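You operate a simulated robot arm through the tools that you are given. There is no shell and no other tool. Be economical: measure what you need, move in short steps, check, and stop when the job is done.

The job below is to be done with a simulated robot arm. You get a single attempt, and the scene is never put back.

TASK
Scrub the scale off the flow glass and set the flow again.
Fine: shut the blue supply valve first; use the red brush and put it back; open the supply and turn the flow wheel till FLOW shows 14 to 16 L/min. Leave it running. Set down upright: red stiff brush. What is to be rubbed or washed off counts as gone when no trace of it is left.

Only the result counts: the job must be done as asked and must still hold three seconds after the hand-in. Knocking over, shifting, dropping, spilling or breaking anything else fails it.

THE ROBOT
A 7-joint arm with a two-finger parallel gripper on a trunk, on a base that drives. Base frame: it is fixed to the floor where the robot stands at the start and does not move with it; the origin is under the middle of the robot, x ahead of it, y to its left, z up; the surface under the hand at the start is at about z = 816. Lengths are in mm, angles in degrees, forces in N, time in s.
With the tool pointing down near the work surface it reaches from about 300 to 720 mm from the robot's upright axis, wherever it stands. Its first joint turns from -166.0 to 166.0 degrees. Places, roughly: blue supply valve [400, 0, 600]; flow wheel [400, -200, 600]; scale on the flow glass [400, -400, 700]; water flow display [600, 200, 1100]. Payload 3.43 kg.
The tool frame sits at the grasp point between the pads (the TCP): z along the fingers, y along the line on which they close. The tips reach 34 mm beyond it. Largest opening 128 mm; finger width 24, thickness 12; the body of the gripper, 48 by 130 mm, starts 96 mm behind the TCP.
Orientation is that of the tool frame in the base frame, as [roll, pitch, yaw] about the fixed x, y, z axes, in that order (R = Rz(yaw) Ry(pitch) Rx(roll)). With the fingers straight down and closing along the base's y, the tool's x points along the base's -x, its y along +y and its z along -z.

THE INTERFACE
- The arm moves only by the tool play_rows. Its argument "commands" is a list of rows, each a list of 7 numbers: the finger opening in mm, from 0 to 128, then the shift along the tool's x, y, z in units of 400 mm (1.0 is 400 mm), then the turn, a rotation vector about the tool's x, y, z in units of 180 degrees (1.0 is 180 degrees). In form: [[grip, dx, dy, dz, wx, wy, wz], ...]. A call has 1 to 12 rows; each row is the pose to reach, as a shift and turn from the pose commanded when the call began, along the tool's axes at that moment. A call with a number of a shift or a turn outside -1 to 1 is refused whole. A row lasts 0.2 s, in which the tool goes at most 50 mm and 8.6 degrees; a call with a longer step from one row to the next is refused whole, and so is a gripper value outside its range. Where a pose cannot be reached the arm comes as near as it can. A force on the tool above 50 N (or 10 N above the force at the start of the call, whichever is more), or a blocked arm, ends the call early, and 0.2 s more pass. Each finger travels about 108 mm/s and halts on what it meets, pressing with about 28 N; the grip force reading is that of the motor and also rises with nothing between the fingers. The clock runs only during rows and for 0.2 s after the last one: add rows that repeat a pose to give the fingers time. The reply holds the time, the measured pose of the TCP, the force on the tool along the base axes, the opening and the grip force, in the units named above and with some noise, with the torque about the TCP (base axes, N m) and any sound that the robot's microphone picked up.
- Cameras (640 x 400 px; columns grow to the right, rows downward): "scene" is now at [-12.6, 110.2, 1432.4]; the picture's right is [-0.35, -0.94, 0.00], its down [-0.65, 0.24, -0.72] and it looks along [0.68, -0.25, -0.69] (base axes); focal length 261 px, centre (320, 200). "wrist" rides on the gripper at [76, -11, -160] in the tool frame; the picture's right is [0.15, 0.99, 0.00], its down [-0.88, 0.13, -0.46] and it looks along [-0.45, 0.07, 0.89] (tool axes); focal length 234 px, centre (320, 200). There is no depth. A picture from a camera that has moved, and an enlarged one, comes with that camera's place and axes in the base frame and with its lens.
- grab_frame(camera): a new picture of that camera. It takes no simulated time.
- move_column(by): slides the trunk up (or, below 0, down) by that many mm; the arm and the scene camera ride with it, the base frame stays. It gives what a move gives, with no picture.
- roll_base(legs): drives the robot by 1 to 6 legs, each [ahead, left, turn to the left] in mm, mm and degrees, along the robot's own axes; the way and the turn of a leg run together, so that a leg with both is an arc; at most 1500 mm and 180 degrees a leg. The arm and the cameras ride along, it lands a little off, and it stops where it bumps. It gives what a move gives.
- head_to(pan, tilt): turns the head with the scene camera to pan (to the left, within 86 degrees either way) and tilt (down, from -29 to 69), counted from straight ahead of the robot. It gives what a move gives.
- zoom(camera, box): a new picture of the part [left, top, right, bottom] of that camera's present view, enlarged. It takes no simulated time.
- close_job(): hands the job in; it is judged then, once.

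Work in short steps. Places have to be worked out from the pictures, the camera data and where the tool is seen: move nearer, look again, correct. Check each grasp and each placing, and mend what went wrong. You have 120 turns and 90 pictures in all, those below and enlarged ones among them. Open the gripper and draw the arm clear of the work before you hand the job in, unless the task says otherwise; then end with one line.

The tools are called after "Call:" as a command line: name --pt "numbers of a row" for each row, then --argument value for the rest, lists and objects as JSON in quotes. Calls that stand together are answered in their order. play_rows: Moves the arm, as the interface text tells. Its arguments: {"type":"object","properties":{"commands":{"type":"array","items":{"type":"array","items":{"type":"number"}}}},"required":["commands"]} The other tools are called the same way: move_column (by) slides the trunk up or down; roll_base (legs) drives the base; head_to (pan, tilt) turns the head that bears the scene camera; grab_frame (camera) takes a picture; zoom (camera, box) takes an enlarged picture of a part of a camera's view; close_job () hands the job in.

At the start:

```text
time_s: 0.0
tcp_pos: [409.5, -106.1, 1183.1]
tool_rot: [-180.0, 0.0, 179.9]
force: [-0.5, 0.1, 0.2]
torque: [0.04, -0.01, 0.02]
grip_width: 128.0
gripper_force: 0.0
trunk travel left (down, up): [-150.0, 174.0]
robot x, y, heading: [3.0, 0.6, 0.1]
head pan, tilt: [-20.6, 43.6]
```

scene: 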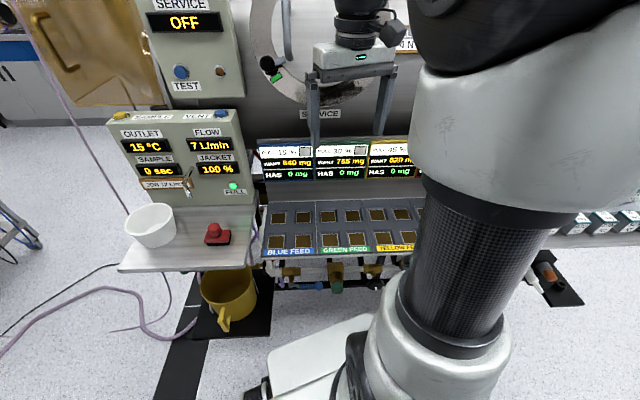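
wrist: 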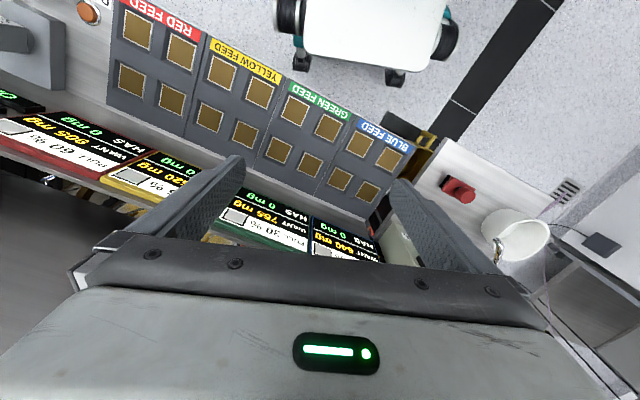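

The arm hides much of the work; the valves seem to sit under the feeder shelf. I look from the head at other pans.

Call:
zoom --camera "scene" --box '[180, 220, 440, 380]'

Call:
head_to --pan -50 --tilt 50

Call:
grab_frame --camera "scene"

```text
2.46 times, centred on (310, 300) of scene
camera zoom: at [-12.6, 110.2, 1432.4], right [-0.35, -0.94, 0.0], down [-0.65, 0.24, -0.72], along [0.68, -0.25, -0.69], focal length 642 px, centre (345, -46)
```

zoom: 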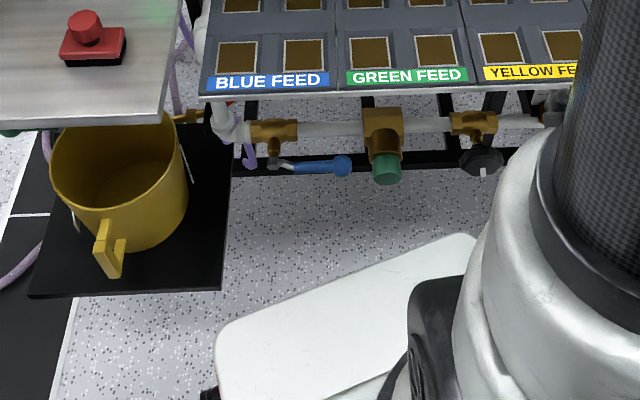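

```text
time_s: 0.9
tcp_pos: [409.0, -106.9, 1183.8]
tool_rot: [180.0, 0.0, 180.0]
force: [0.3, -0.2, 0.2]
torque: [0.04, 0.03, 0.0]
grip_width: 127.9
gripper_force: 0.1
trunk travel left (down, up): [-150.0, 174.0]
robot x, y, heading: [-0.6, 0.6, 0.1]
head pan, tilt: [-50.0, 50.0]
```

```text
86 pictures are left
camera scene: at [-40.2, 80.1, 1423.5], right [-0.77, -0.64, 0.0], down [-0.49, 0.59, -0.64], along [0.41, -0.49, -0.77], focal length 261 px, centre (320, 200)
```

scene: 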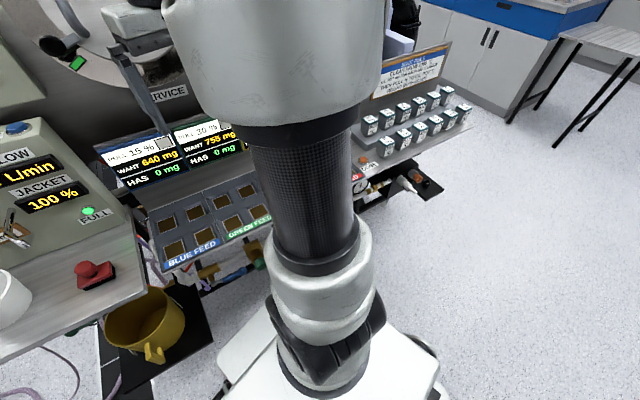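

The pipe under the feeders carries the blue lever, a green valve and the dark wheel. I back off to see below the shelf.

Call:
roll_base --legs '[[-450, 0, 0]]'

Call:
head_to --pan -5 --tilt 45

Call:
grab_frame --camera "scene"

Call:
grab_frame --camera "wrist"

```text
time_s: 3.6
tcp_pos: [-40.2, -107.6, 1182.9]
tool_rot: [-180.0, 0.0, 179.9]
force: [0.9, 0.1, -0.4]
torque: [-0.04, -0.01, 0.02]
grip_width: 127.7
gripper_force: 0.1
trunk travel left (down, up): [-150.0, 174.0]
robot x, y, heading: [-449.9, 0.9, -0.2]
head pan, tilt: [-50.0, 50.0]
```

```text
time_s: 4.8
tcp_pos: [-38.6, -107.9, 1182.0]
tool_rot: [-180.0, 0.1, 179.8]
force: [-0.4, 0.3, -0.4]
torque: [-0.02, -0.02, -0.03]
grip_width: 128.0
gripper_force: 0.2
trunk travel left (down, up): [-150.0, 174.0]
robot x, y, heading: [-447.3, 1.7, -0.1]
head pan, tilt: [-5.0, 45.0]
```

```text
85 pictures are left
camera scene: at [-457.1, 132.5, 1430.4], right [-0.09, -1.0, 0.0], down [-0.7, 0.06, -0.71], along [0.7, -0.06, -0.71], focal length 261 px, centre (320, 200)
```

scene: 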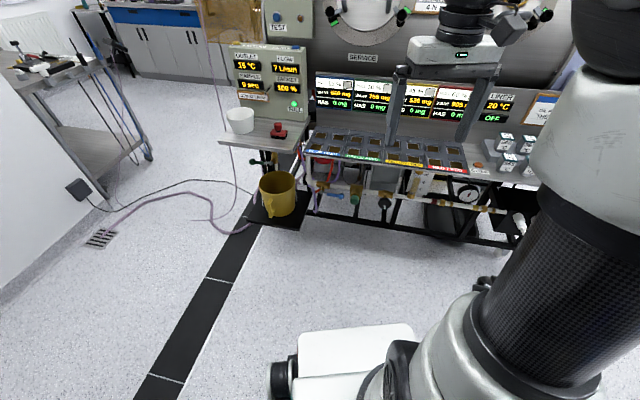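

```text
84 pictures are left
camera wrist: at [-116.1, -119.3, 1343.4], right [-0.14, 0.99, 0.0], down [0.88, 0.13, 0.46], along [0.45, 0.07, -0.89], focal length 234 px, centre (320, 200)
```

wrist: 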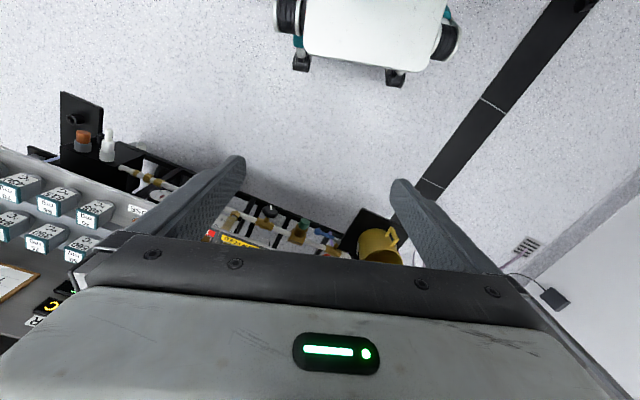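

The things are under the shelf: pipe with blue lever, green valve, dark wheel, gauge, yellow tee, and a tray at the far right. I zoom for detail.

Call:
zoom --camera "scene" --box '[300, 140, 420, 215]'

Call:
zoom --camera "scene" --box '[410, 160, 540, 250]'

Call:
zoom --camera "wrist" --box '[40, 80, 200, 180]'

```text
5.33 times, centred on (360, 178) of scene
camera zoom: at [-457.1, 132.5, 1430.4], right [-0.09, -1.0, 0.0], down [-0.7, 0.06, -0.71], along [0.7, -0.06, -0.71], focal length 1392 px, centre (107, 320)
```

zoom: 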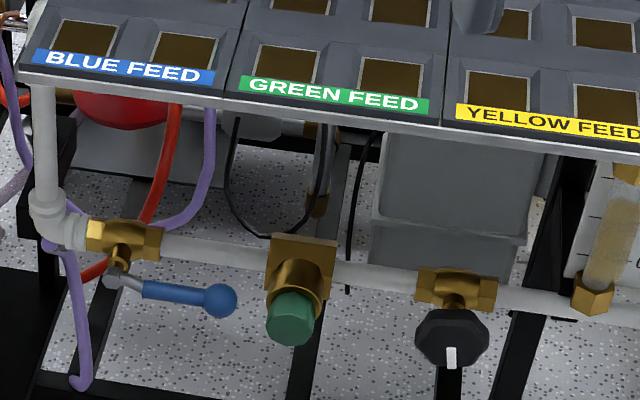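

```text
4.44 times, centred on (475, 205) of scene
camera zoom: at [-457.1, 132.5, 1430.4], right [-0.09, -1.0, 0.0], down [-0.7, 0.06, -0.71], along [0.7, -0.06, -0.71], focal length 1160 px, centre (-369, 178)
```

zoom: 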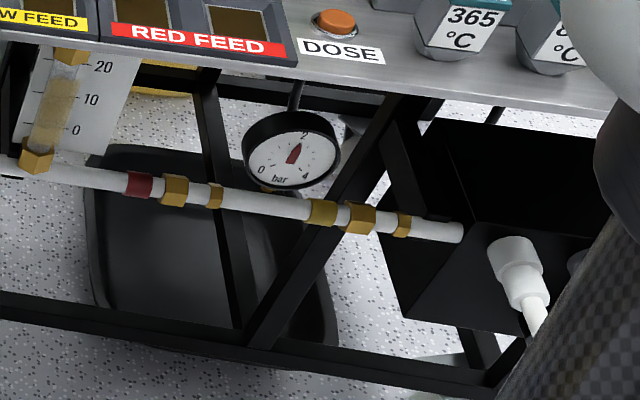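

```text
4.00 times, centred on (120, 130) of wrist
camera zoom: at [-116.1, -119.3, 1343.4], right [-0.14, 0.99, 0.0], down [0.88, 0.13, 0.46], along [0.45, 0.07, -0.89], focal length 937 px, centre (1120, 480)
```

zoom: 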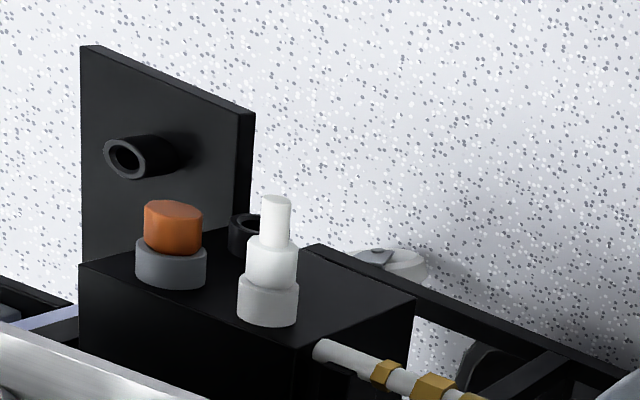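

The flow glass is the stained sight tube with the 0-10-20 scale; at the right end a box holds an orange and a white item. I drive right for a view of them.

Call:
roll_base --legs '[[0, -900, 0]]'

Call:
head_to --pan 10 --tilt 45

Call:
grab_frame --camera "scene"

```text
time_s: 13.8
tcp_pos: [-44.5, -1013.4, 1182.7]
tool_rot: [-179.9, -0.1, 179.5]
force: [-0.3, 0.0, 0.4]
torque: [-0.02, 0.02, -0.01]
grip_width: 127.9
gripper_force: 0.1
trunk travel left (down, up): [-150.0, 174.0]
robot x, y, heading: [-453.6, -898.8, -0.5]
head pan, tilt: [-5.0, 45.0]
```

```text
time_s: 14.6
tcp_pos: [-46.0, -1011.6, 1181.2]
tool_rot: [179.9, -0.1, 179.6]
force: [-0.3, 0.0, -1.0]
torque: [0.04, -0.02, 0.03]
grip_width: 128.0
gripper_force: 0.1
trunk travel left (down, up): [-150.0, 174.0]
robot x, y, heading: [-453.1, -905.8, -0.6]
head pan, tilt: [10.0, 45.0]
```

```text
80 pictures are left
camera scene: at [-462.2, -748.4, 1430.4], right [0.16, -0.99, 0.0], down [-0.7, -0.12, -0.71], along [0.7, 0.12, -0.71], focal length 261 px, centre (320, 200)
```

scene: 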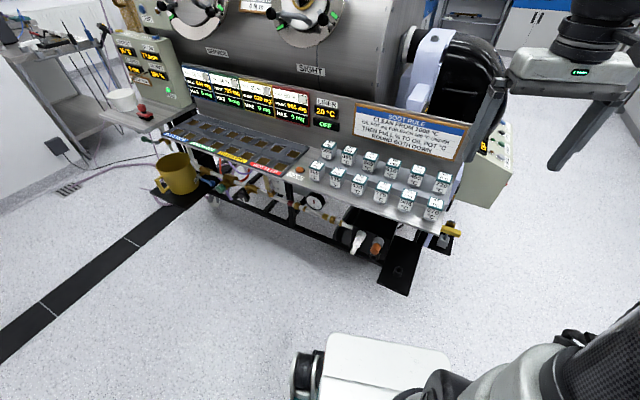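

Call:
zoom --camera "scene" --box '[310, 190, 470, 300]'

Call:
zoom --camera "scene" --box '[190, 140, 340, 240]'

```text
3.64 times, centred on (390, 245) of scene
camera zoom: at [-462.2, -748.4, 1430.4], right [0.16, -0.99, 0.0], down [-0.7, -0.12, -0.71], along [0.7, 0.12, -0.71], focal length 949 px, centre (66, 36)
```

zoom: 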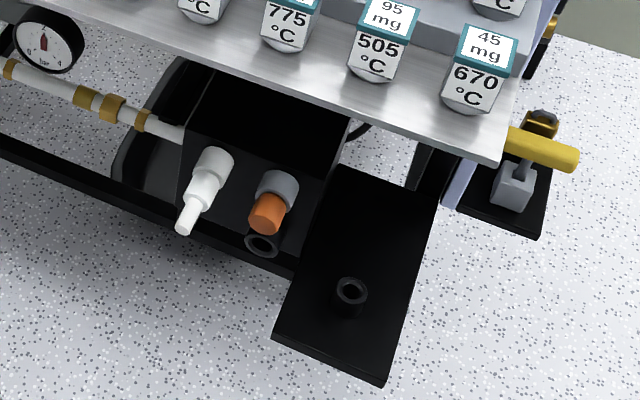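

```text
4.00 times, centred on (265, 190) of scene
camera zoom: at [-462.2, -748.4, 1430.4], right [0.16, -0.99, 0.0], down [-0.7, -0.12, -0.71], along [0.7, 0.12, -0.71], focal length 1044 px, centre (540, 240)
```

zoom: 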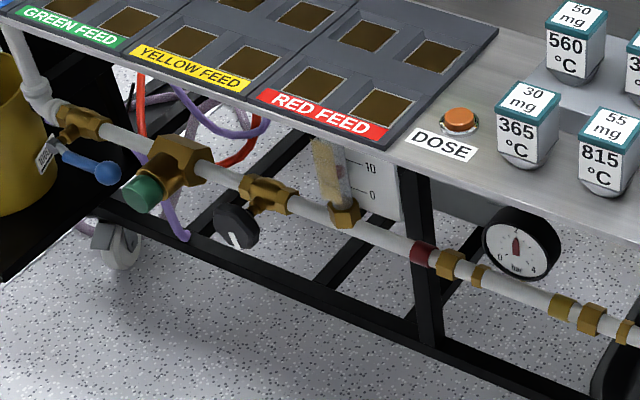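

Those right-hand parts are pipe fixtures, no red brush. I look around the room, first at the trolley on the left.

Call:
zoom --camera "scene" --box '[0, 0, 220, 140]'

Call:
head_to --pan 50 --tilt 25

Call:
grab_frame --camera "scene"

Call:
head_to --pan -50 --tilt 25

Call:
grab_frame --camera "scene"

```text
2.86 times, centred on (110, 70) of scene
camera zoom: at [-462.2, -748.4, 1430.4], right [0.16, -0.99, 0.0], down [-0.7, -0.12, -0.71], along [0.7, 0.12, -0.71], focal length 746 px, centre (920, 571)
```

zoom: 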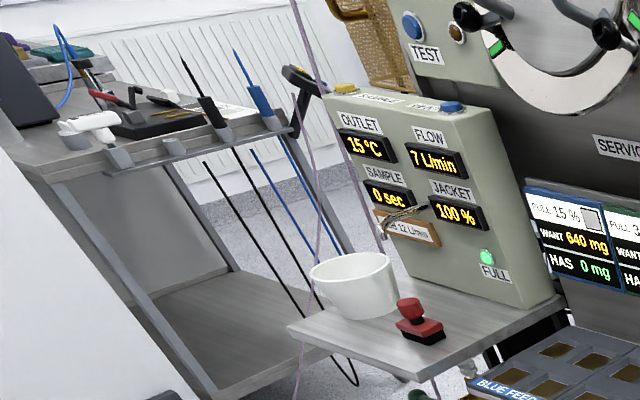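

```text
time_s: 15.6
tcp_pos: [-45.2, -1010.9, 1182.8]
tool_rot: [179.9, 0.1, 179.5]
force: [0.6, -0.4, -0.7]
torque: [0.01, -0.01, -0.01]
grip_width: 128.2
gripper_force: 0.0
trunk travel left (down, up): [-150.0, 174.0]
robot x, y, heading: [-452.4, -898.2, -0.5]
head pan, tilt: [50.0, 25.0]
```

```text
76 pictures are left
camera scene: at [-482.4, -691.8, 1461.0], right [0.76, -0.65, 0.0], down [-0.28, -0.32, -0.91], along [0.59, 0.69, -0.42], focal length 261 px, centre (320, 200)
```

scene: 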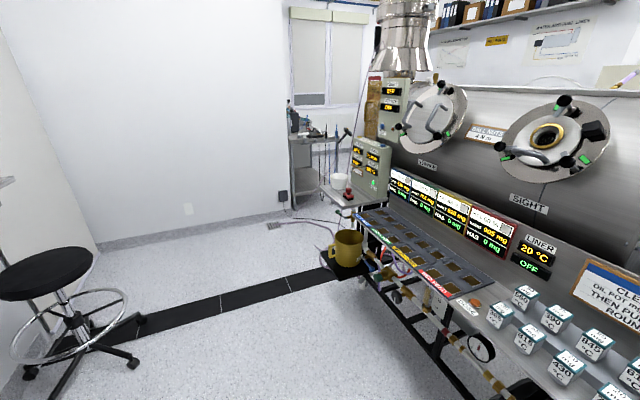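

```text
time_s: 17.4
tcp_pos: [-46.3, -1012.9, 1182.9]
tool_rot: [-180.0, -0.1, 179.5]
force: [0.9, 0.1, -0.8]
torque: [0.03, 0.0, -0.01]
grip_width: 127.9
gripper_force: 0.1
trunk travel left (down, up): [-150.0, 174.0]
robot x, y, heading: [-453.0, -903.7, -0.4]
head pan, tilt: [-50.0, 25.0]
```

```text
75 pictures are left
camera scene: at [-483.8, -832.8, 1461.0], right [-0.77, -0.64, 0.0], down [-0.27, 0.33, -0.91], along [0.58, -0.7, -0.42], focal length 261 px, centre (320, 200)
```

scene: 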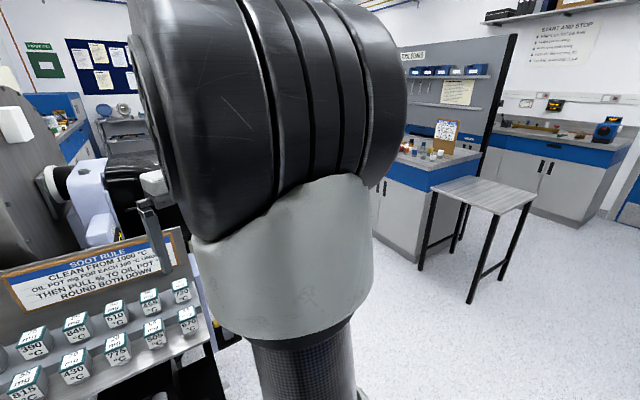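

The red item beside the white cup (about [557, 228, 830]) is the brush. Pipe parts triangulate to: lever ball ~[420,-45,560], pivot ~[440,45,575], wheel ~[358,-239,560], glass base ~[380,-366,578]; the rig is yawed about 8.5°. First I lower the trunk and turn the tool level in free space.

Call:
move_column --by -150

Call:
play_rows --pt "60 0 0 0.07 0 -0.0454 0" --pt "60 0 0 0.14 0 -0.0909 0" --pt "60 0 0 0.21 0 -0.1364 0" --pt "60 -0.02 0 0.28 0 -0.1818 0" --pt "60 -0.04 0 0.35 0 -0.2273 0" --pt "60 -0.06 0 0.42 0 -0.2727 0" --pt "60 -0.08 0 0.49 0 -0.3182 0" --pt "60 -0.1 0 0.56 0 -0.3636 0" --pt "60 -0.12 0 0.63 0 -0.409 0" --pt "60 -0.14 0 0.7 0 -0.4545 0" --pt "60 -0.16 0 0.77 0 -0.5 0" --pt "60 -0.16 0 0.77 0 -0.5 0"

Call:
head_to --pan 0 --tilt 40

Call:
grab_frame --camera "scene"

```text
time_s: 19.1
tcp_pos: [-45.6, -1012.8, 1033.0]
tool_rot: [-180.0, 0.0, 179.4]
force: [0.4, -0.4, 0.4]
torque: [0.01, -0.02, -0.02]
grip_width: 128.1
gripper_force: 0.1
trunk travel left (down, up): [0.0, 324.0]
robot x, y, heading: [-455.8, -900.5, -0.6]
head pan, tilt: [-50.0, 25.0]
```

```text
time_s: 21.1
tcp_pos: [34.5, -1031.7, 807.5]
tool_rot: [179.0, 69.4, 179.3]
force: [-11.9, 1.9, -3.2]
torque: [-0.08, 0.07, 0.41]
grip_width: 60.7
gripper_force: 0.7
out of reach, approached as far as the arm can: row 6, 7, 8, 9
trunk travel left (down, up): [0.0, 324.0]
robot x, y, heading: [-456.8, -903.3, -0.8]
head pan, tilt: [-50.0, 25.0]
stopped in row 9: the force on the tool passed its limit at 107 N (the readings are from after the stop); the commanded pose is now the measured one
```

```text
time_s: 22.2
tcp_pos: [34.0, -1031.5, 807.2]
tool_rot: [178.9, 69.4, 179.1]
force: [-23.3, 2.3, -13.3]
torque: [-0.43, 0.5, 0.81]
grip_width: 61.2
gripper_force: 1.6
trunk travel left (down, up): [0.0, 324.0]
robot x, y, heading: [-456.4, -901.9, -0.6]
head pan, tilt: [0.0, 40.0]
```

```text
74 pictures are left
camera scene: at [-457.9, -762.6, 1287.6], right [-0.01, -1.0, 0.0], down [-0.64, 0.01, -0.77], along [0.77, -0.01, -0.64], focal length 261 px, centre (320, 200)
```

scene: 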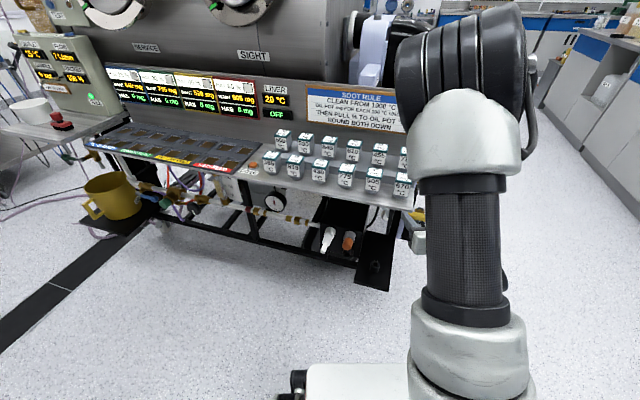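

Something blocked as the wrist folded (arm too close in). I stretch the tool forward and up a bit to relieve it and see whether levelling works farther out.

Call:
play_rows --pt "60 -0.05 0 0.05 0 0 0" --pt "60 -0.1 0 0.1 0 0 0" --pt "60 -0.15 0 0.15 0 0 0" --pt "60 -0.205 0 0.2 0 0 0" --pt "60 -0.22 0 0.25 0 0 0" --pt "60 -0.22 0 0.3 0 0 0" --pt "60 -0.22 0 0.3 0 0 0"

Call:
grab_frame --camera "wrist"

Call:
grab_frame --camera "scene"

```text
time_s: 22.5
tcp_pos: [34.3, -1033.4, 808.0]
tool_rot: [178.3, 68.8, 178.2]
force: [-15.5, 2.4, 10.3]
torque: [0.36, -0.36, 0.53]
grip_width: 61.3
gripper_force: 1.1
trunk travel left (down, up): [0.0, 324.0]
robot x, y, heading: [-457.4, -901.1, -0.6]
head pan, tilt: [0.0, 40.0]
stopped in row 1: the force on the tool passed its limit at 69 N (the readings are from after the stop); the commanded pose is now the measured one
```

```text
73 pictures are left
camera wrist: at [-143.5, -1044.0, 796.0], right [-0.05, 0.99, -0.13], down [-0.11, 0.12, 0.99], along [0.99, 0.06, 0.1], focal length 234 px, centre (320, 200)
```

wrist: 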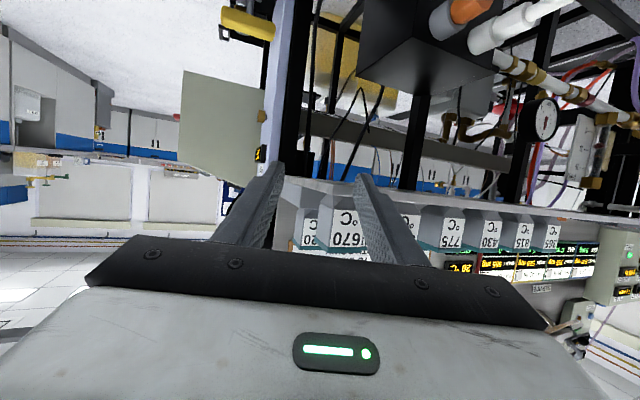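

```text
72 pictures are left
camera scene: at [-459.1, -762.3, 1288.2], right [-0.01, -1.0, 0.0], down [-0.64, 0.01, -0.77], along [0.77, -0.01, -0.64], focal length 261 px, centre (320, 200)
```

scene: 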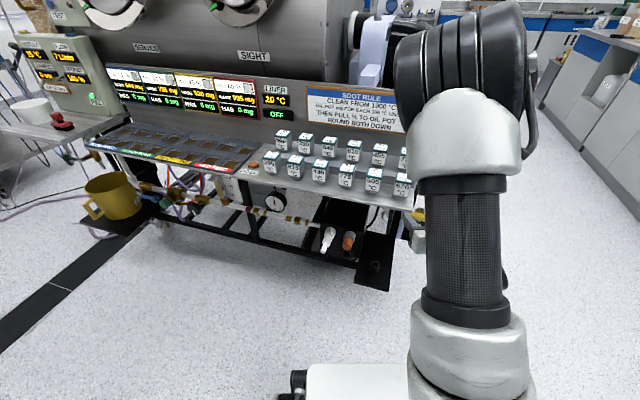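

I undo the last part of that motion: turn back down while lifting.

Call:
play_rows --pt "60 -0.03 0 -0.01 0 0.03 0" --pt "60 -0.07 0 -0.02 0 0.07 0" --pt "60 -0.13 0 -0.03 0 0.11 0" --pt "60 -0.2 0 -0.05 0 0.15 0" --pt "60 -0.27 0 -0.07 0 0.19 0" --pt "60 -0.33 0 -0.09 0 0.19 0" --pt "60 -0.33 0 -0.09 0 0.19 0"

```text
time_s: 24.1
tcp_pos: [49.0, -1033.1, 943.0]
tool_rot: [179.3, 34.5, 179.5]
force: [1.2, -0.7, 0.4]
torque: [-0.01, 0.02, -0.01]
grip_width: 60.0
gripper_force: 0.0
trunk travel left (down, up): [0.0, 324.0]
robot x, y, heading: [-454.9, -907.0, -0.6]
head pan, tilt: [0.0, 40.0]
```

Free again. Now I reach farther out first and then level the tool.

Call:
play_rows --pt "60 -0.07 0 0.05 0 0 0" --pt "60 -0.14 0 0.1 0 0 0" --pt "60 -0.206 0 0.142 0 0 0" --pt "60 -0.21 0 0.16 0 -0.044 0" --pt "60 -0.215 0 0.19 0 -0.088 0" --pt "60 -0.22 0 0.21 0 -0.132 0" --pt "60 -0.225 0 0.24 0 -0.176 0" --pt "60 -0.23 0 0.27 0 -0.22 0" --pt "60 -0.235 0 0.29 0 -0.264 0" --pt "60 -0.24 0 0.31 0 -0.308 0" --pt "60 -0.24 0 0.31 0 -0.308 0"

Call:
grab_frame --camera "scene"

```text
time_s: 26.5
tcp_pos: [199.7, -1034.2, 893.8]
tool_rot: [91.0, 89.5, 90.8]
force: [0.1, 0.4, -0.5]
torque: [0.02, 0.03, -0.03]
grip_width: 60.1
gripper_force: 0.1
out of reach, approached as far as the arm can: row 6
trunk travel left (down, up): [0.0, 324.0]
robot x, y, heading: [-452.0, -902.7, -0.6]
head pan, tilt: [0.0, 40.0]
```

```text
71 pictures are left
camera scene: at [-457.5, -762.5, 1287.7], right [-0.01, -1.0, 0.0], down [-0.64, 0.01, -0.77], along [0.77, -0.01, -0.64], focal length 261 px, centre (320, 200)
```

scene: 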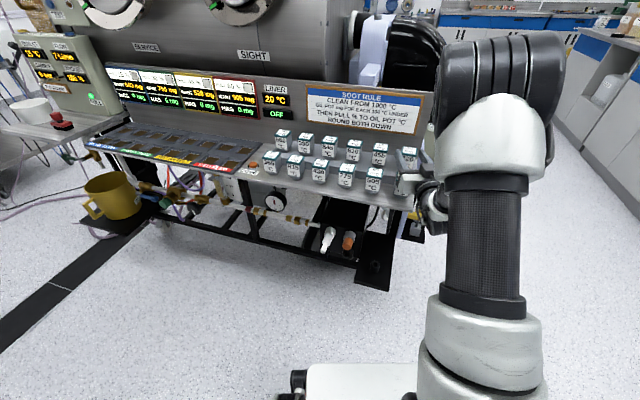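

Level now at reach 650. I lower straight down along tool x toward z≈580.

Call:
play_rows --pt "60 0.1 0 0 0 0 0" --pt "60 0.2 0 0 0 0 0" --pt "60 0.3 0 0 0 0 0" --pt "60 0.4 0 0 0 0 0" --pt "60 0.5 0 0 0 0 0" --pt "60 0.6 0 0 0 0 0" --pt "60 0.7 0 0 0 0 0" --pt "60 0.78 0 0 0 0 0" --pt "60 0.78 0 0 0 0 0"

Call:
grab_frame --camera "scene"

Call:
grab_frame --camera "wrist"

```text
time_s: 26.9
tcp_pos: [201.7, -1033.8, 890.5]
tool_rot: [15.8, 87.5, 15.7]
force: [-2.3, 0.6, 18.0]
torque: [0.74, 1.68, 0.02]
grip_width: 60.4
gripper_force: 0.2
trunk travel left (down, up): [0.0, 324.0]
robot x, y, heading: [-453.5, -900.1, -0.3]
head pan, tilt: [0.0, 40.0]
stopped in row 1: the force on the tool passed its limit at 76 N (the readings are from after the stop); the commanded pose is now the measured one
```

```text
70 pictures are left
camera scene: at [-459.0, -762.3, 1287.9], right [-0.01, -1.0, 0.0], down [-0.64, 0.01, -0.77], along [0.77, -0.01, -0.64], focal length 261 px, centre (320, 200)
```

scene: 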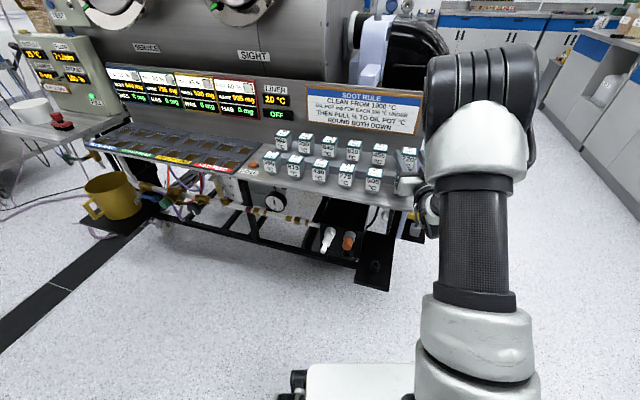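

```text
69 pictures are left
camera wrist: at [44.7, -1045.4, 808.8], right [0.01, 0.99, -0.13], down [-0.49, 0.12, 0.86], along [0.87, 0.06, 0.49], focal length 234 px, centre (320, 200)
```

wrist: 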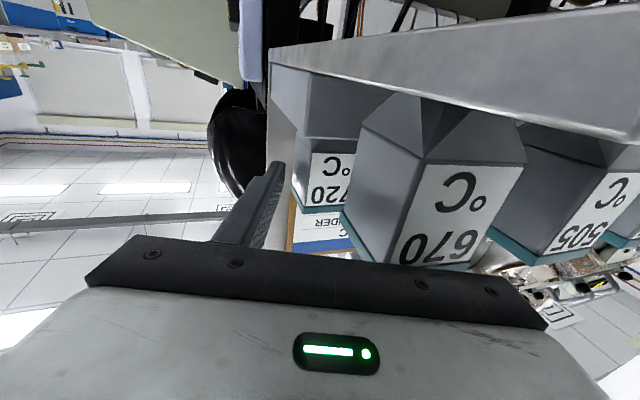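

The hand came down on a block on the shelf: the rig's front is nearer here than I allowed. I lift straight up off it and then back off.

Call:
play_rows --pt "60 -0.02 0 0 0 0 0" --pt "60 -0.06 0 0 0 0 0" --pt "60 -0.12 0 0 0 0 0" --pt "60 -0.12 0 0 0 0 0"

Call:
grab_frame --camera "wrist"

```text
time_s: 27.9
tcp_pos: [199.3, -1034.8, 934.6]
tool_rot: [20.0, 87.9, 20.1]
force: [0.2, -0.1, -0.3]
torque: [0.01, -0.05, -0.03]
grip_width: 60.0
gripper_force: 0.0
trunk travel left (down, up): [0.0, 324.0]
robot x, y, heading: [-454.7, -899.8, -0.3]
head pan, tilt: [0.0, 40.0]
```

```text
68 pictures are left
camera wrist: at [41.4, -1046.5, 853.3], right [0.01, 0.99, -0.13], down [-0.48, 0.12, 0.87], along [0.87, 0.06, 0.48], focal length 234 px, centre (320, 200)
```

wrist: 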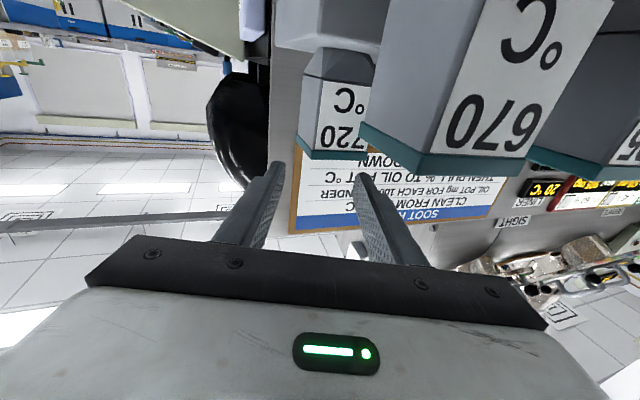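

Clear. I back the base off 300 mm and check the blocks.

Call:
roll_base --legs '[[-300, 0, 0]]'

Call:
grab_frame --camera "scene"

Call:
zoom --camera "scene" --box '[250, 80, 440, 200]'

```text
time_s: 30.0
tcp_pos: [-102.5, -1033.7, 932.4]
tool_rot: [20.0, 87.9, 19.8]
force: [-0.4, 0.0, -0.3]
torque: [0.0, -0.02, 0.01]
grip_width: 60.1
gripper_force: 0.0
trunk travel left (down, up): [0.0, 324.0]
robot x, y, heading: [-751.7, -896.3, -0.6]
head pan, tilt: [0.0, 40.0]
```

```text
67 pictures are left
camera scene: at [-758.8, -759.3, 1287.7], right [-0.01, -1.0, 0.0], down [-0.64, 0.01, -0.77], along [0.77, -0.01, -0.64], focal length 261 px, centre (320, 200)
```

scene: 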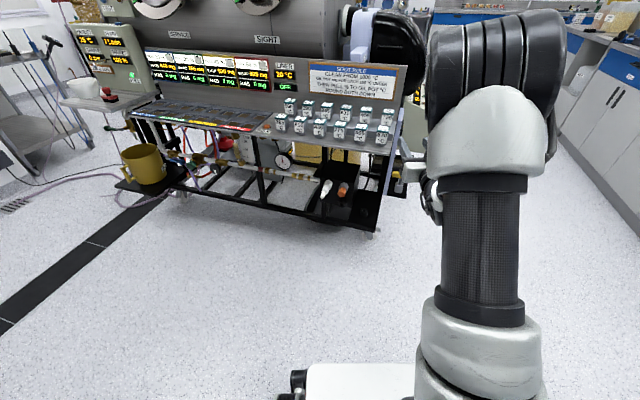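

```text
3.33 times, centred on (345, 140) of scene
camera zoom: at [-758.8, -759.3, 1287.7], right [-0.01, -1.0, 0.0], down [-0.64, 0.01, -0.77], along [0.77, -0.01, -0.64], focal length 870 px, centre (237, 400)
```

zoom: 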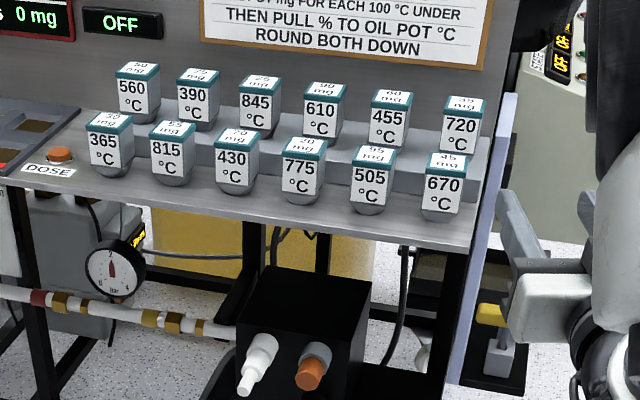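

Blocks all stand in a regular row. Now lowering in free space.

Call:
play_rows --pt "60 0.1 0 0 0 -0.01 0" --pt "60 0.2 0 0 0 -0.01 0" --pt "60 0.3 0 0 0 -0.01 0" --pt "60 0.4 0 0 0 -0.01 0" --pt "60 0.5 0 0 0 -0.01 0" --pt "60 0.6 0 0 0 -0.01 0" --pt "60 0.7 0 0 0 -0.01 0" --pt "60 0.8 0 0 0 -0.01 0" --pt "60 0.88 0 0 0 -0.01 0" --pt "60 0.88 0 0 0 -0.01 0"

Call:
grab_frame --camera "scene"

Call:
grab_frame --camera "wrist"

```text
time_s: 32.2
tcp_pos: [-90.0, -1044.5, 582.9]
tool_rot: [18.5, 86.1, 19.0]
force: [-0.6, 0.2, -0.4]
torque: [-0.02, 0.02, 0.0]
grip_width: 59.8
gripper_force: 0.0
out of reach, approached as far as the arm can: row 6, 7, 8, 9, 10
trunk travel left (down, up): [0.0, 324.0]
robot x, y, heading: [-756.9, -897.2, -0.4]
head pan, tilt: [0.0, 40.0]
```

```text
65 pictures are left
camera scene: at [-758.9, -759.3, 1287.7], right [-0.01, -1.0, 0.0], down [-0.64, 0.01, -0.77], along [0.77, -0.01, -0.64], focal length 261 px, centre (320, 200)
```

scene: 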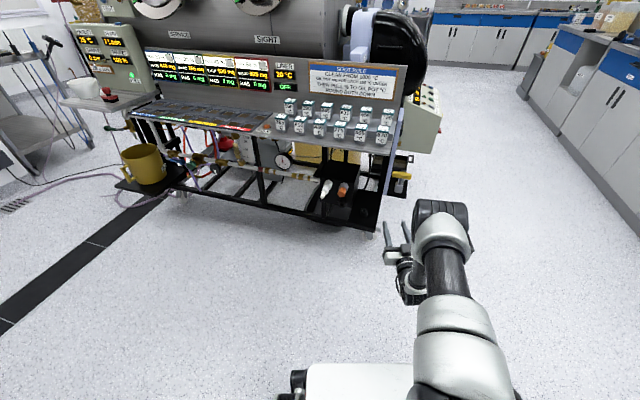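

```text
64 pictures are left
camera wrist: at [-245.3, -1057.6, 498.1], right [0.0, 0.99, -0.12], down [-0.51, 0.11, 0.85], along [0.86, 0.07, 0.51], focal length 234 px, centre (320, 200)
```

wrist: 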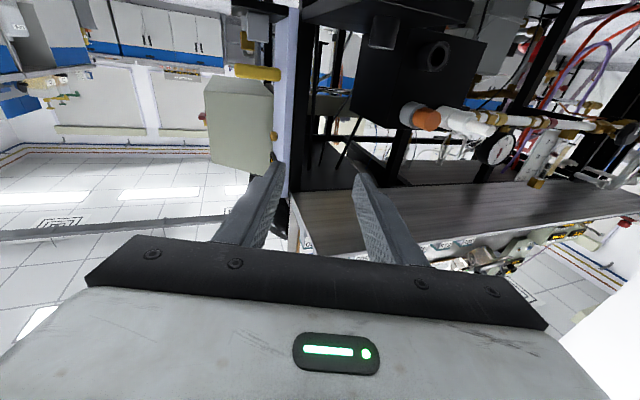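

The low arm works and leaves the head's view free. I drive left so the hand stands in front of the blue valve, turning to face the rig, still short of it.

Call:
roll_base --legs '[[0, 1113, 0], [0, 0, -8.2], [250, 40, 0]]'

Call:
play_rows --pt "0 0 0 0 0 0.02 0" --pt "0 0 0 0 0 0.02 0" --pt "0 0 0 0 0 0.02 0"

Call:
grab_frame --camera "scene"

Call:
grab_frame --camera "wrist"

```text
time_s: 37.5
tcp_pos: [-80.8, -590.9, 584.4]
tool_rot: [19.8, 86.1, 20.9]
force: [0.1, -0.1, 0.2]
torque: [-0.03, -0.04, 0.0]
grip_width: 59.9
gripper_force: 0.1
trunk travel left (down, up): [0.0, 324.0]
robot x, y, heading: [-746.7, -448.9, -0.5]
head pan, tilt: [0.0, 40.0]
stopped in leg 1: the robot was blocked; the commanded pose is now the measured one
```

```text
time_s: 38.3
tcp_pos: [-81.4, -591.3, 583.6]
tool_rot: [84.5, 88.8, 85.5]
force: [-2.2, 0.0, 0.4]
torque: [0.02, 0.01, 0.02]
grip_width: 0.0
gripper_force: 28.3
trunk travel left (down, up): [0.0, 324.0]
robot x, y, heading: [-746.3, -448.1, -0.4]
head pan, tilt: [0.0, 40.0]
```

```text
63 pictures are left
camera scene: at [-750.6, -309.1, 1287.7], right [-0.01, -1.0, 0.0], down [-0.64, 0.01, -0.77], along [0.77, -0.01, -0.64], focal length 261 px, centre (320, 200)
```

scene: 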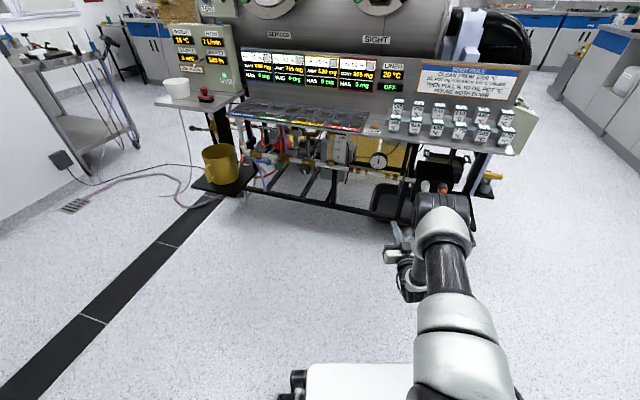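

```text
62 pictures are left
camera wrist: at [-240.7, -604.6, 508.5], right [-0.02, 0.99, -0.12], down [-0.46, 0.1, 0.88], along [0.89, 0.07, 0.45], focal length 234 px, centre (320, 200)
```

wrist: 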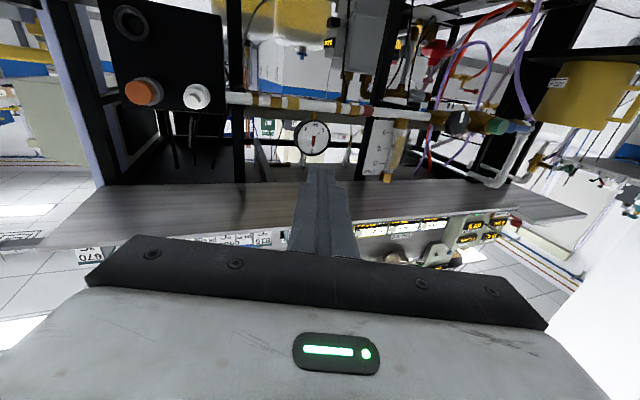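

The base was blocked part-way; I look left to see by what.

Call:
head_to --pan 80 --tilt 50

Call:
grab_frame --camera "scene"

```text
time_s: 39.8
tcp_pos: [-80.1, -590.5, 583.4]
tool_rot: [83.8, 88.7, 84.8]
force: [0.6, -0.6, 0.8]
torque: [0.02, -0.02, 0.01]
grip_width: 0.1
gripper_force: 28.7
trunk travel left (down, up): [0.0, 324.0]
robot x, y, heading: [-743.4, -449.7, -0.2]
head pan, tilt: [80.0, 50.0]
```

```text
61 pictures are left
camera scene: at [-821.5, -232.6, 1273.5], right [0.98, -0.18, 0.0], down [-0.14, -0.75, -0.64], along [0.12, 0.63, -0.77], focal length 261 px, centre (320, 200)
```

scene: 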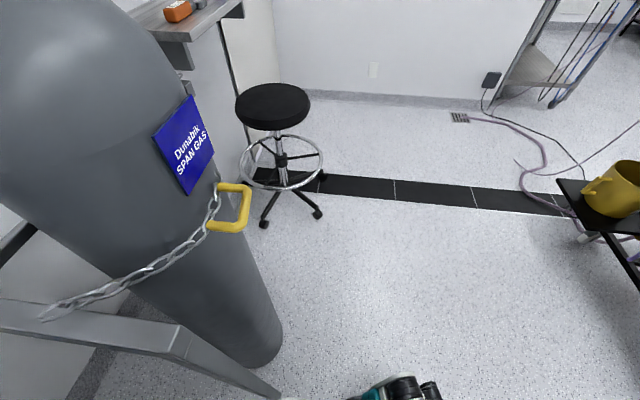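

A chained gas cylinder's bracket stopped the base; nothing moved. I go forward first, then left and turn to face the rig.

Call:
roll_base --legs '[[300, -20, 0], [0, 670, 0], [0, 0, -8.4]]'

Call:
head_to --pan -10 --tilt 45

Call:
grab_frame --camera "scene"

Call:
grab_frame --camera "wrist"

```text
time_s: 48.9
tcp_pos: [195.0, -53.5, 583.7]
tool_rot: [83.9, 88.7, 76.4]
force: [0.9, 0.1, -0.7]
torque: [0.0, 0.01, -0.02]
grip_width: 0.0
gripper_force: 28.1
trunk travel left (down, up): [0.0, 324.0]
robot x, y, heading: [-445.3, 187.6, -9.0]
head pan, tilt: [80.0, 50.0]
```

```text
time_s: 50.5
tcp_pos: [195.9, -52.1, 582.7]
tool_rot: [83.9, 88.7, 76.5]
force: [-0.7, 0.0, 0.6]
torque: [0.01, 0.05, -0.05]
grip_width: 0.2
gripper_force: 28.3
trunk travel left (down, up): [0.0, 324.0]
robot x, y, heading: [-441.4, 190.2, -8.8]
head pan, tilt: [-10.0, 45.0]
```

```text
60 pictures are left
camera scene: at [-432.0, 312.3, 1280.4], right [-0.33, -0.95, 0.0], down [-0.67, 0.23, -0.71], along [0.67, -0.23, -0.71], focal length 261 px, centre (320, 200)
```

scene: 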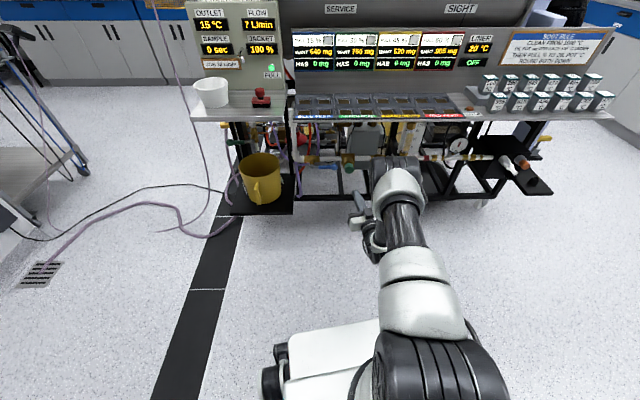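

```text
59 pictures are left
camera wrist: at [35.8, -42.0, 508.4], right [0.13, 0.98, -0.12], down [-0.44, 0.17, 0.88], along [0.89, -0.06, 0.45], focal length 234 px, centre (320, 200)
```

wrist: 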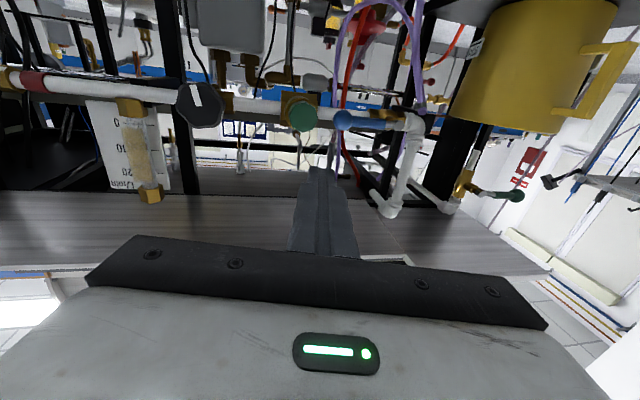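

A good close view (upside-down, right = +y). I zoom on the lever in both cameras.

Call:
zoom --camera "wrist" --box '[260, 70, 440, 182]'

Call:
zoom --camera "scene" --box '[270, 120, 400, 201]'

Call:
zoom --camera "wrist" --box '[80, 70, 240, 210]'

```text
3.56 times, centred on (350, 126) of wrist
camera zoom: at [35.8, -42.0, 508.4], right [0.13, 0.98, -0.12], down [-0.44, 0.17, 0.88], along [0.89, -0.06, 0.45], focal length 833 px, centre (213, 463)
```

zoom: 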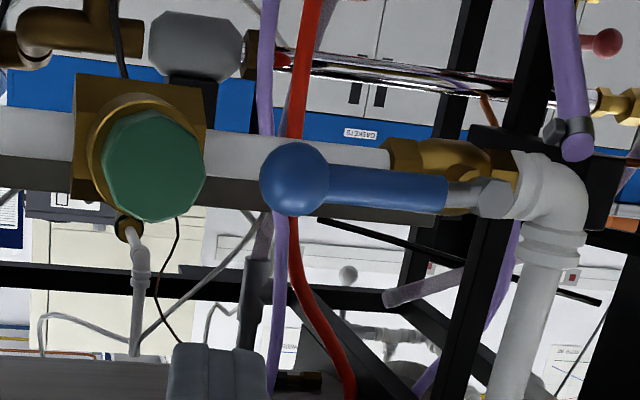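

```text
4.92 times, centred on (335, 160) of scene
camera zoom: at [-432.0, 312.3, 1280.4], right [-0.33, -0.95, 0.0], down [-0.67, 0.23, -0.71], along [0.67, -0.23, -0.71], focal length 1285 px, centre (246, 394)
```

zoom: 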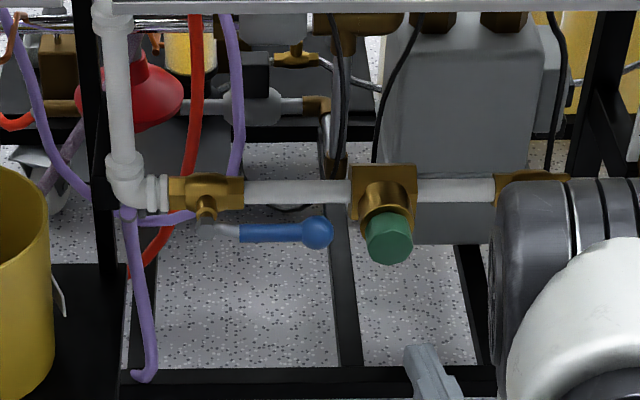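

```text
2.86 times, centred on (160, 140) of wrist
camera zoom: at [35.8, -42.0, 508.4], right [0.13, 0.98, -0.12], down [-0.44, 0.17, 0.88], along [0.89, -0.06, 0.45], focal length 669 px, centre (777, 371)
```

zoom: 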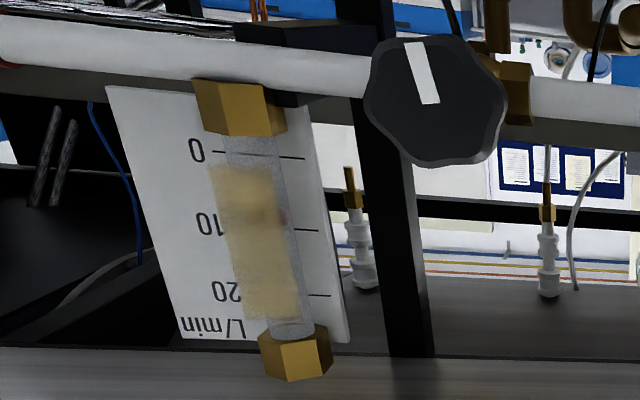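

Lever: hub ≈[430,38,555], ball ≈[419,-50,558], turning in the vertical plane before the pipe. I set the closed fingers to pass just above the handle, then drive forward most of the way.

Call:
play_rows --pt "0 -0.02 0.08 0 0 0 0" --pt "0 -0.03 0.16 0 0 0 0" --pt "0 -0.03 0.16 0 0 0 0"

Call:
roll_base --legs '[[140, 0, 0]]'

Call:
zoom --camera "wrist" --box '[160, 0, 480, 200]'

Call:
zoom --camera "scene" --box '[220, 120, 480, 280]'

```text
time_s: 51.3
tcp_pos: [201.7, -19.8, 600.7]
tool_rot: [91.2, 87.6, 85.6]
force: [0.7, 0.0, -0.8]
torque: [0.01, -0.02, 0.0]
grip_width: 0.1
gripper_force: 28.0
out of reach, approached as far as the arm can: row 1, 2, 3
trunk travel left (down, up): [0.0, 324.0]
robot x, y, heading: [-445.3, 187.3, -8.7]
head pan, tilt: [-10.0, 45.0]
```

```text
time_s: 52.6
tcp_pos: [339.7, -42.0, 600.8]
tool_rot: [90.9, 87.7, 85.3]
force: [-0.2, -0.8, -0.1]
torque: [0.01, -0.01, -0.02]
grip_width: 0.0
gripper_force: 28.0
trunk travel left (down, up): [0.0, 324.0]
robot x, y, heading: [-306.9, 163.8, -9.0]
head pan, tilt: [-10.0, 45.0]
```

```text
2.00 times, centred on (320, 100) of wrist
camera zoom: at [178.8, -35.1, 525.2], right [0.1, 0.99, -0.11], down [-0.44, 0.14, 0.89], along [0.89, -0.04, 0.45], focal length 468 px, centre (320, 400)
```

zoom: 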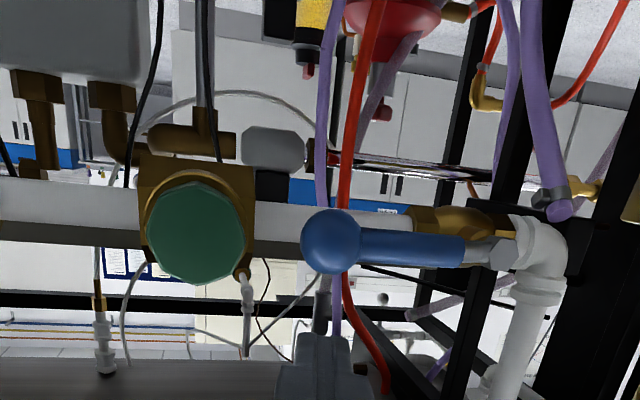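

```text
2.46 times, centred on (350, 200) of scene
camera zoom: at [-294.9, 290.6, 1280.4], right [-0.33, -0.95, 0.0], down [-0.67, 0.23, -0.71], along [0.67, -0.23, -0.71], focal length 642 px, centre (246, 200)
```

zoom: 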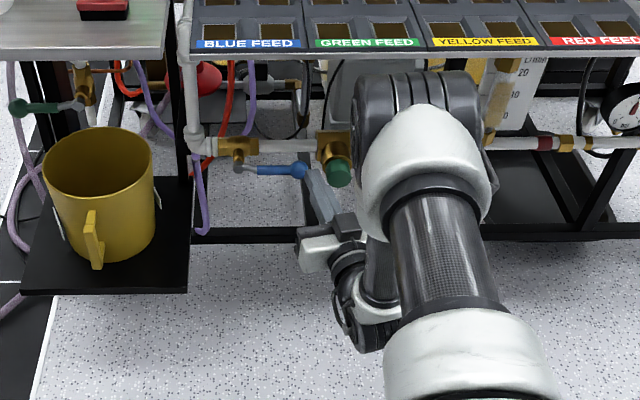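

Ball and hub confirmed at the same places. I nudge the base forward-left so the closed fingertips lie above the handle, z gap ~20 mm.

Call:
roll_base --legs '[[55, 30, 0]]'

Call:
zoom --camera "wrist" --box '[160, 0, 480, 200]'

Call:
zoom --camera "scene" --box '[250, 120, 410, 220]'

```text
time_s: 53.6
tcp_pos: [398.7, -21.2, 599.8]
tool_rot: [90.9, 87.7, 85.4]
force: [-0.6, -0.7, -0.7]
torque: [0.02, -0.02, -0.02]
grip_width: 0.0
gripper_force: 28.2
trunk travel left (down, up): [0.0, 324.0]
robot x, y, heading: [-247.2, 184.9, -9.1]
head pan, tilt: [-10.0, 45.0]
```

```text
2.00 times, centred on (320, 100) of wrist
camera zoom: at [237.6, -14.3, 525.2], right [0.1, 0.99, -0.11], down [-0.44, 0.14, 0.89], along [0.89, -0.04, 0.45], focal length 468 px, centre (320, 400)
```

zoom: 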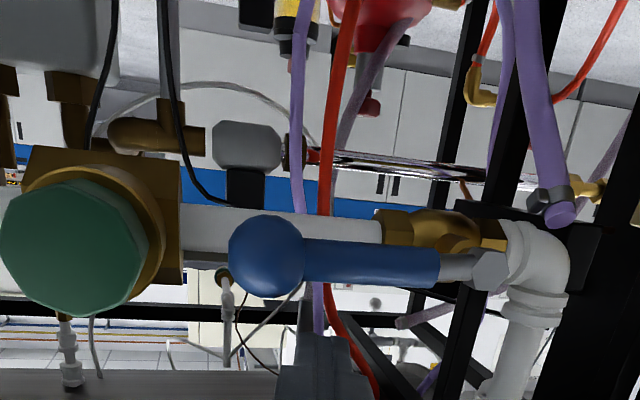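

```text
4.00 times, centred on (330, 170) of scene
camera zoom: at [-235.9, 311.5, 1280.4], right [-0.33, -0.95, 0.0], down [-0.67, 0.23, -0.71], along [0.67, -0.23, -0.71], focal length 1044 px, centre (280, 320)
```

zoom: 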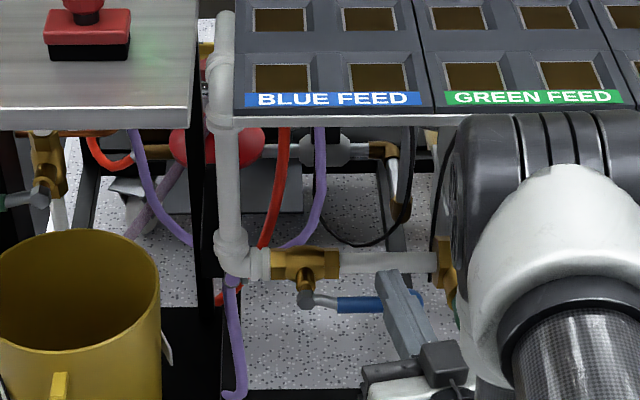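

The finger stands above the handle. I push it down along the arc, first to ~30°, watching force.

Call:
play_rows --pt "0 0.03 0 0 0 0 0" --pt "0 0.06 0 0 0 0 0" --pt "0 0.1 -0.007 0 0 0 0" --pt "0 0.141 -0.004 0 0 0 0" --pt "0 0.141 -0.004 0 0 0 0"

Call:
zoom --camera "wrist" --box '[160, 0, 480, 200]'

```text
time_s: 54.8
tcp_pos: [399.0, -22.4, 544.1]
tool_rot: [92.8, 87.5, 87.3]
force: [0.2, 0.6, 0.4]
torque: [0.0, -0.02, -0.01]
grip_width: 0.1
gripper_force: 28.5
trunk travel left (down, up): [0.0, 324.0]
robot x, y, heading: [-245.1, 185.3, -9.0]
head pan, tilt: [-10.0, 45.0]
```

```text
2.00 times, centred on (320, 100) of wrist
camera zoom: at [237.7, -15.1, 468.2], right [0.09, 0.99, -0.1], down [-0.44, 0.14, 0.89], along [0.89, -0.04, 0.45], focal length 468 px, centre (320, 400)
```

zoom: 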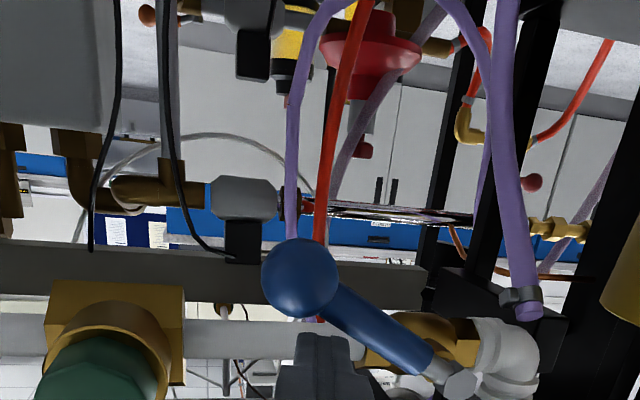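

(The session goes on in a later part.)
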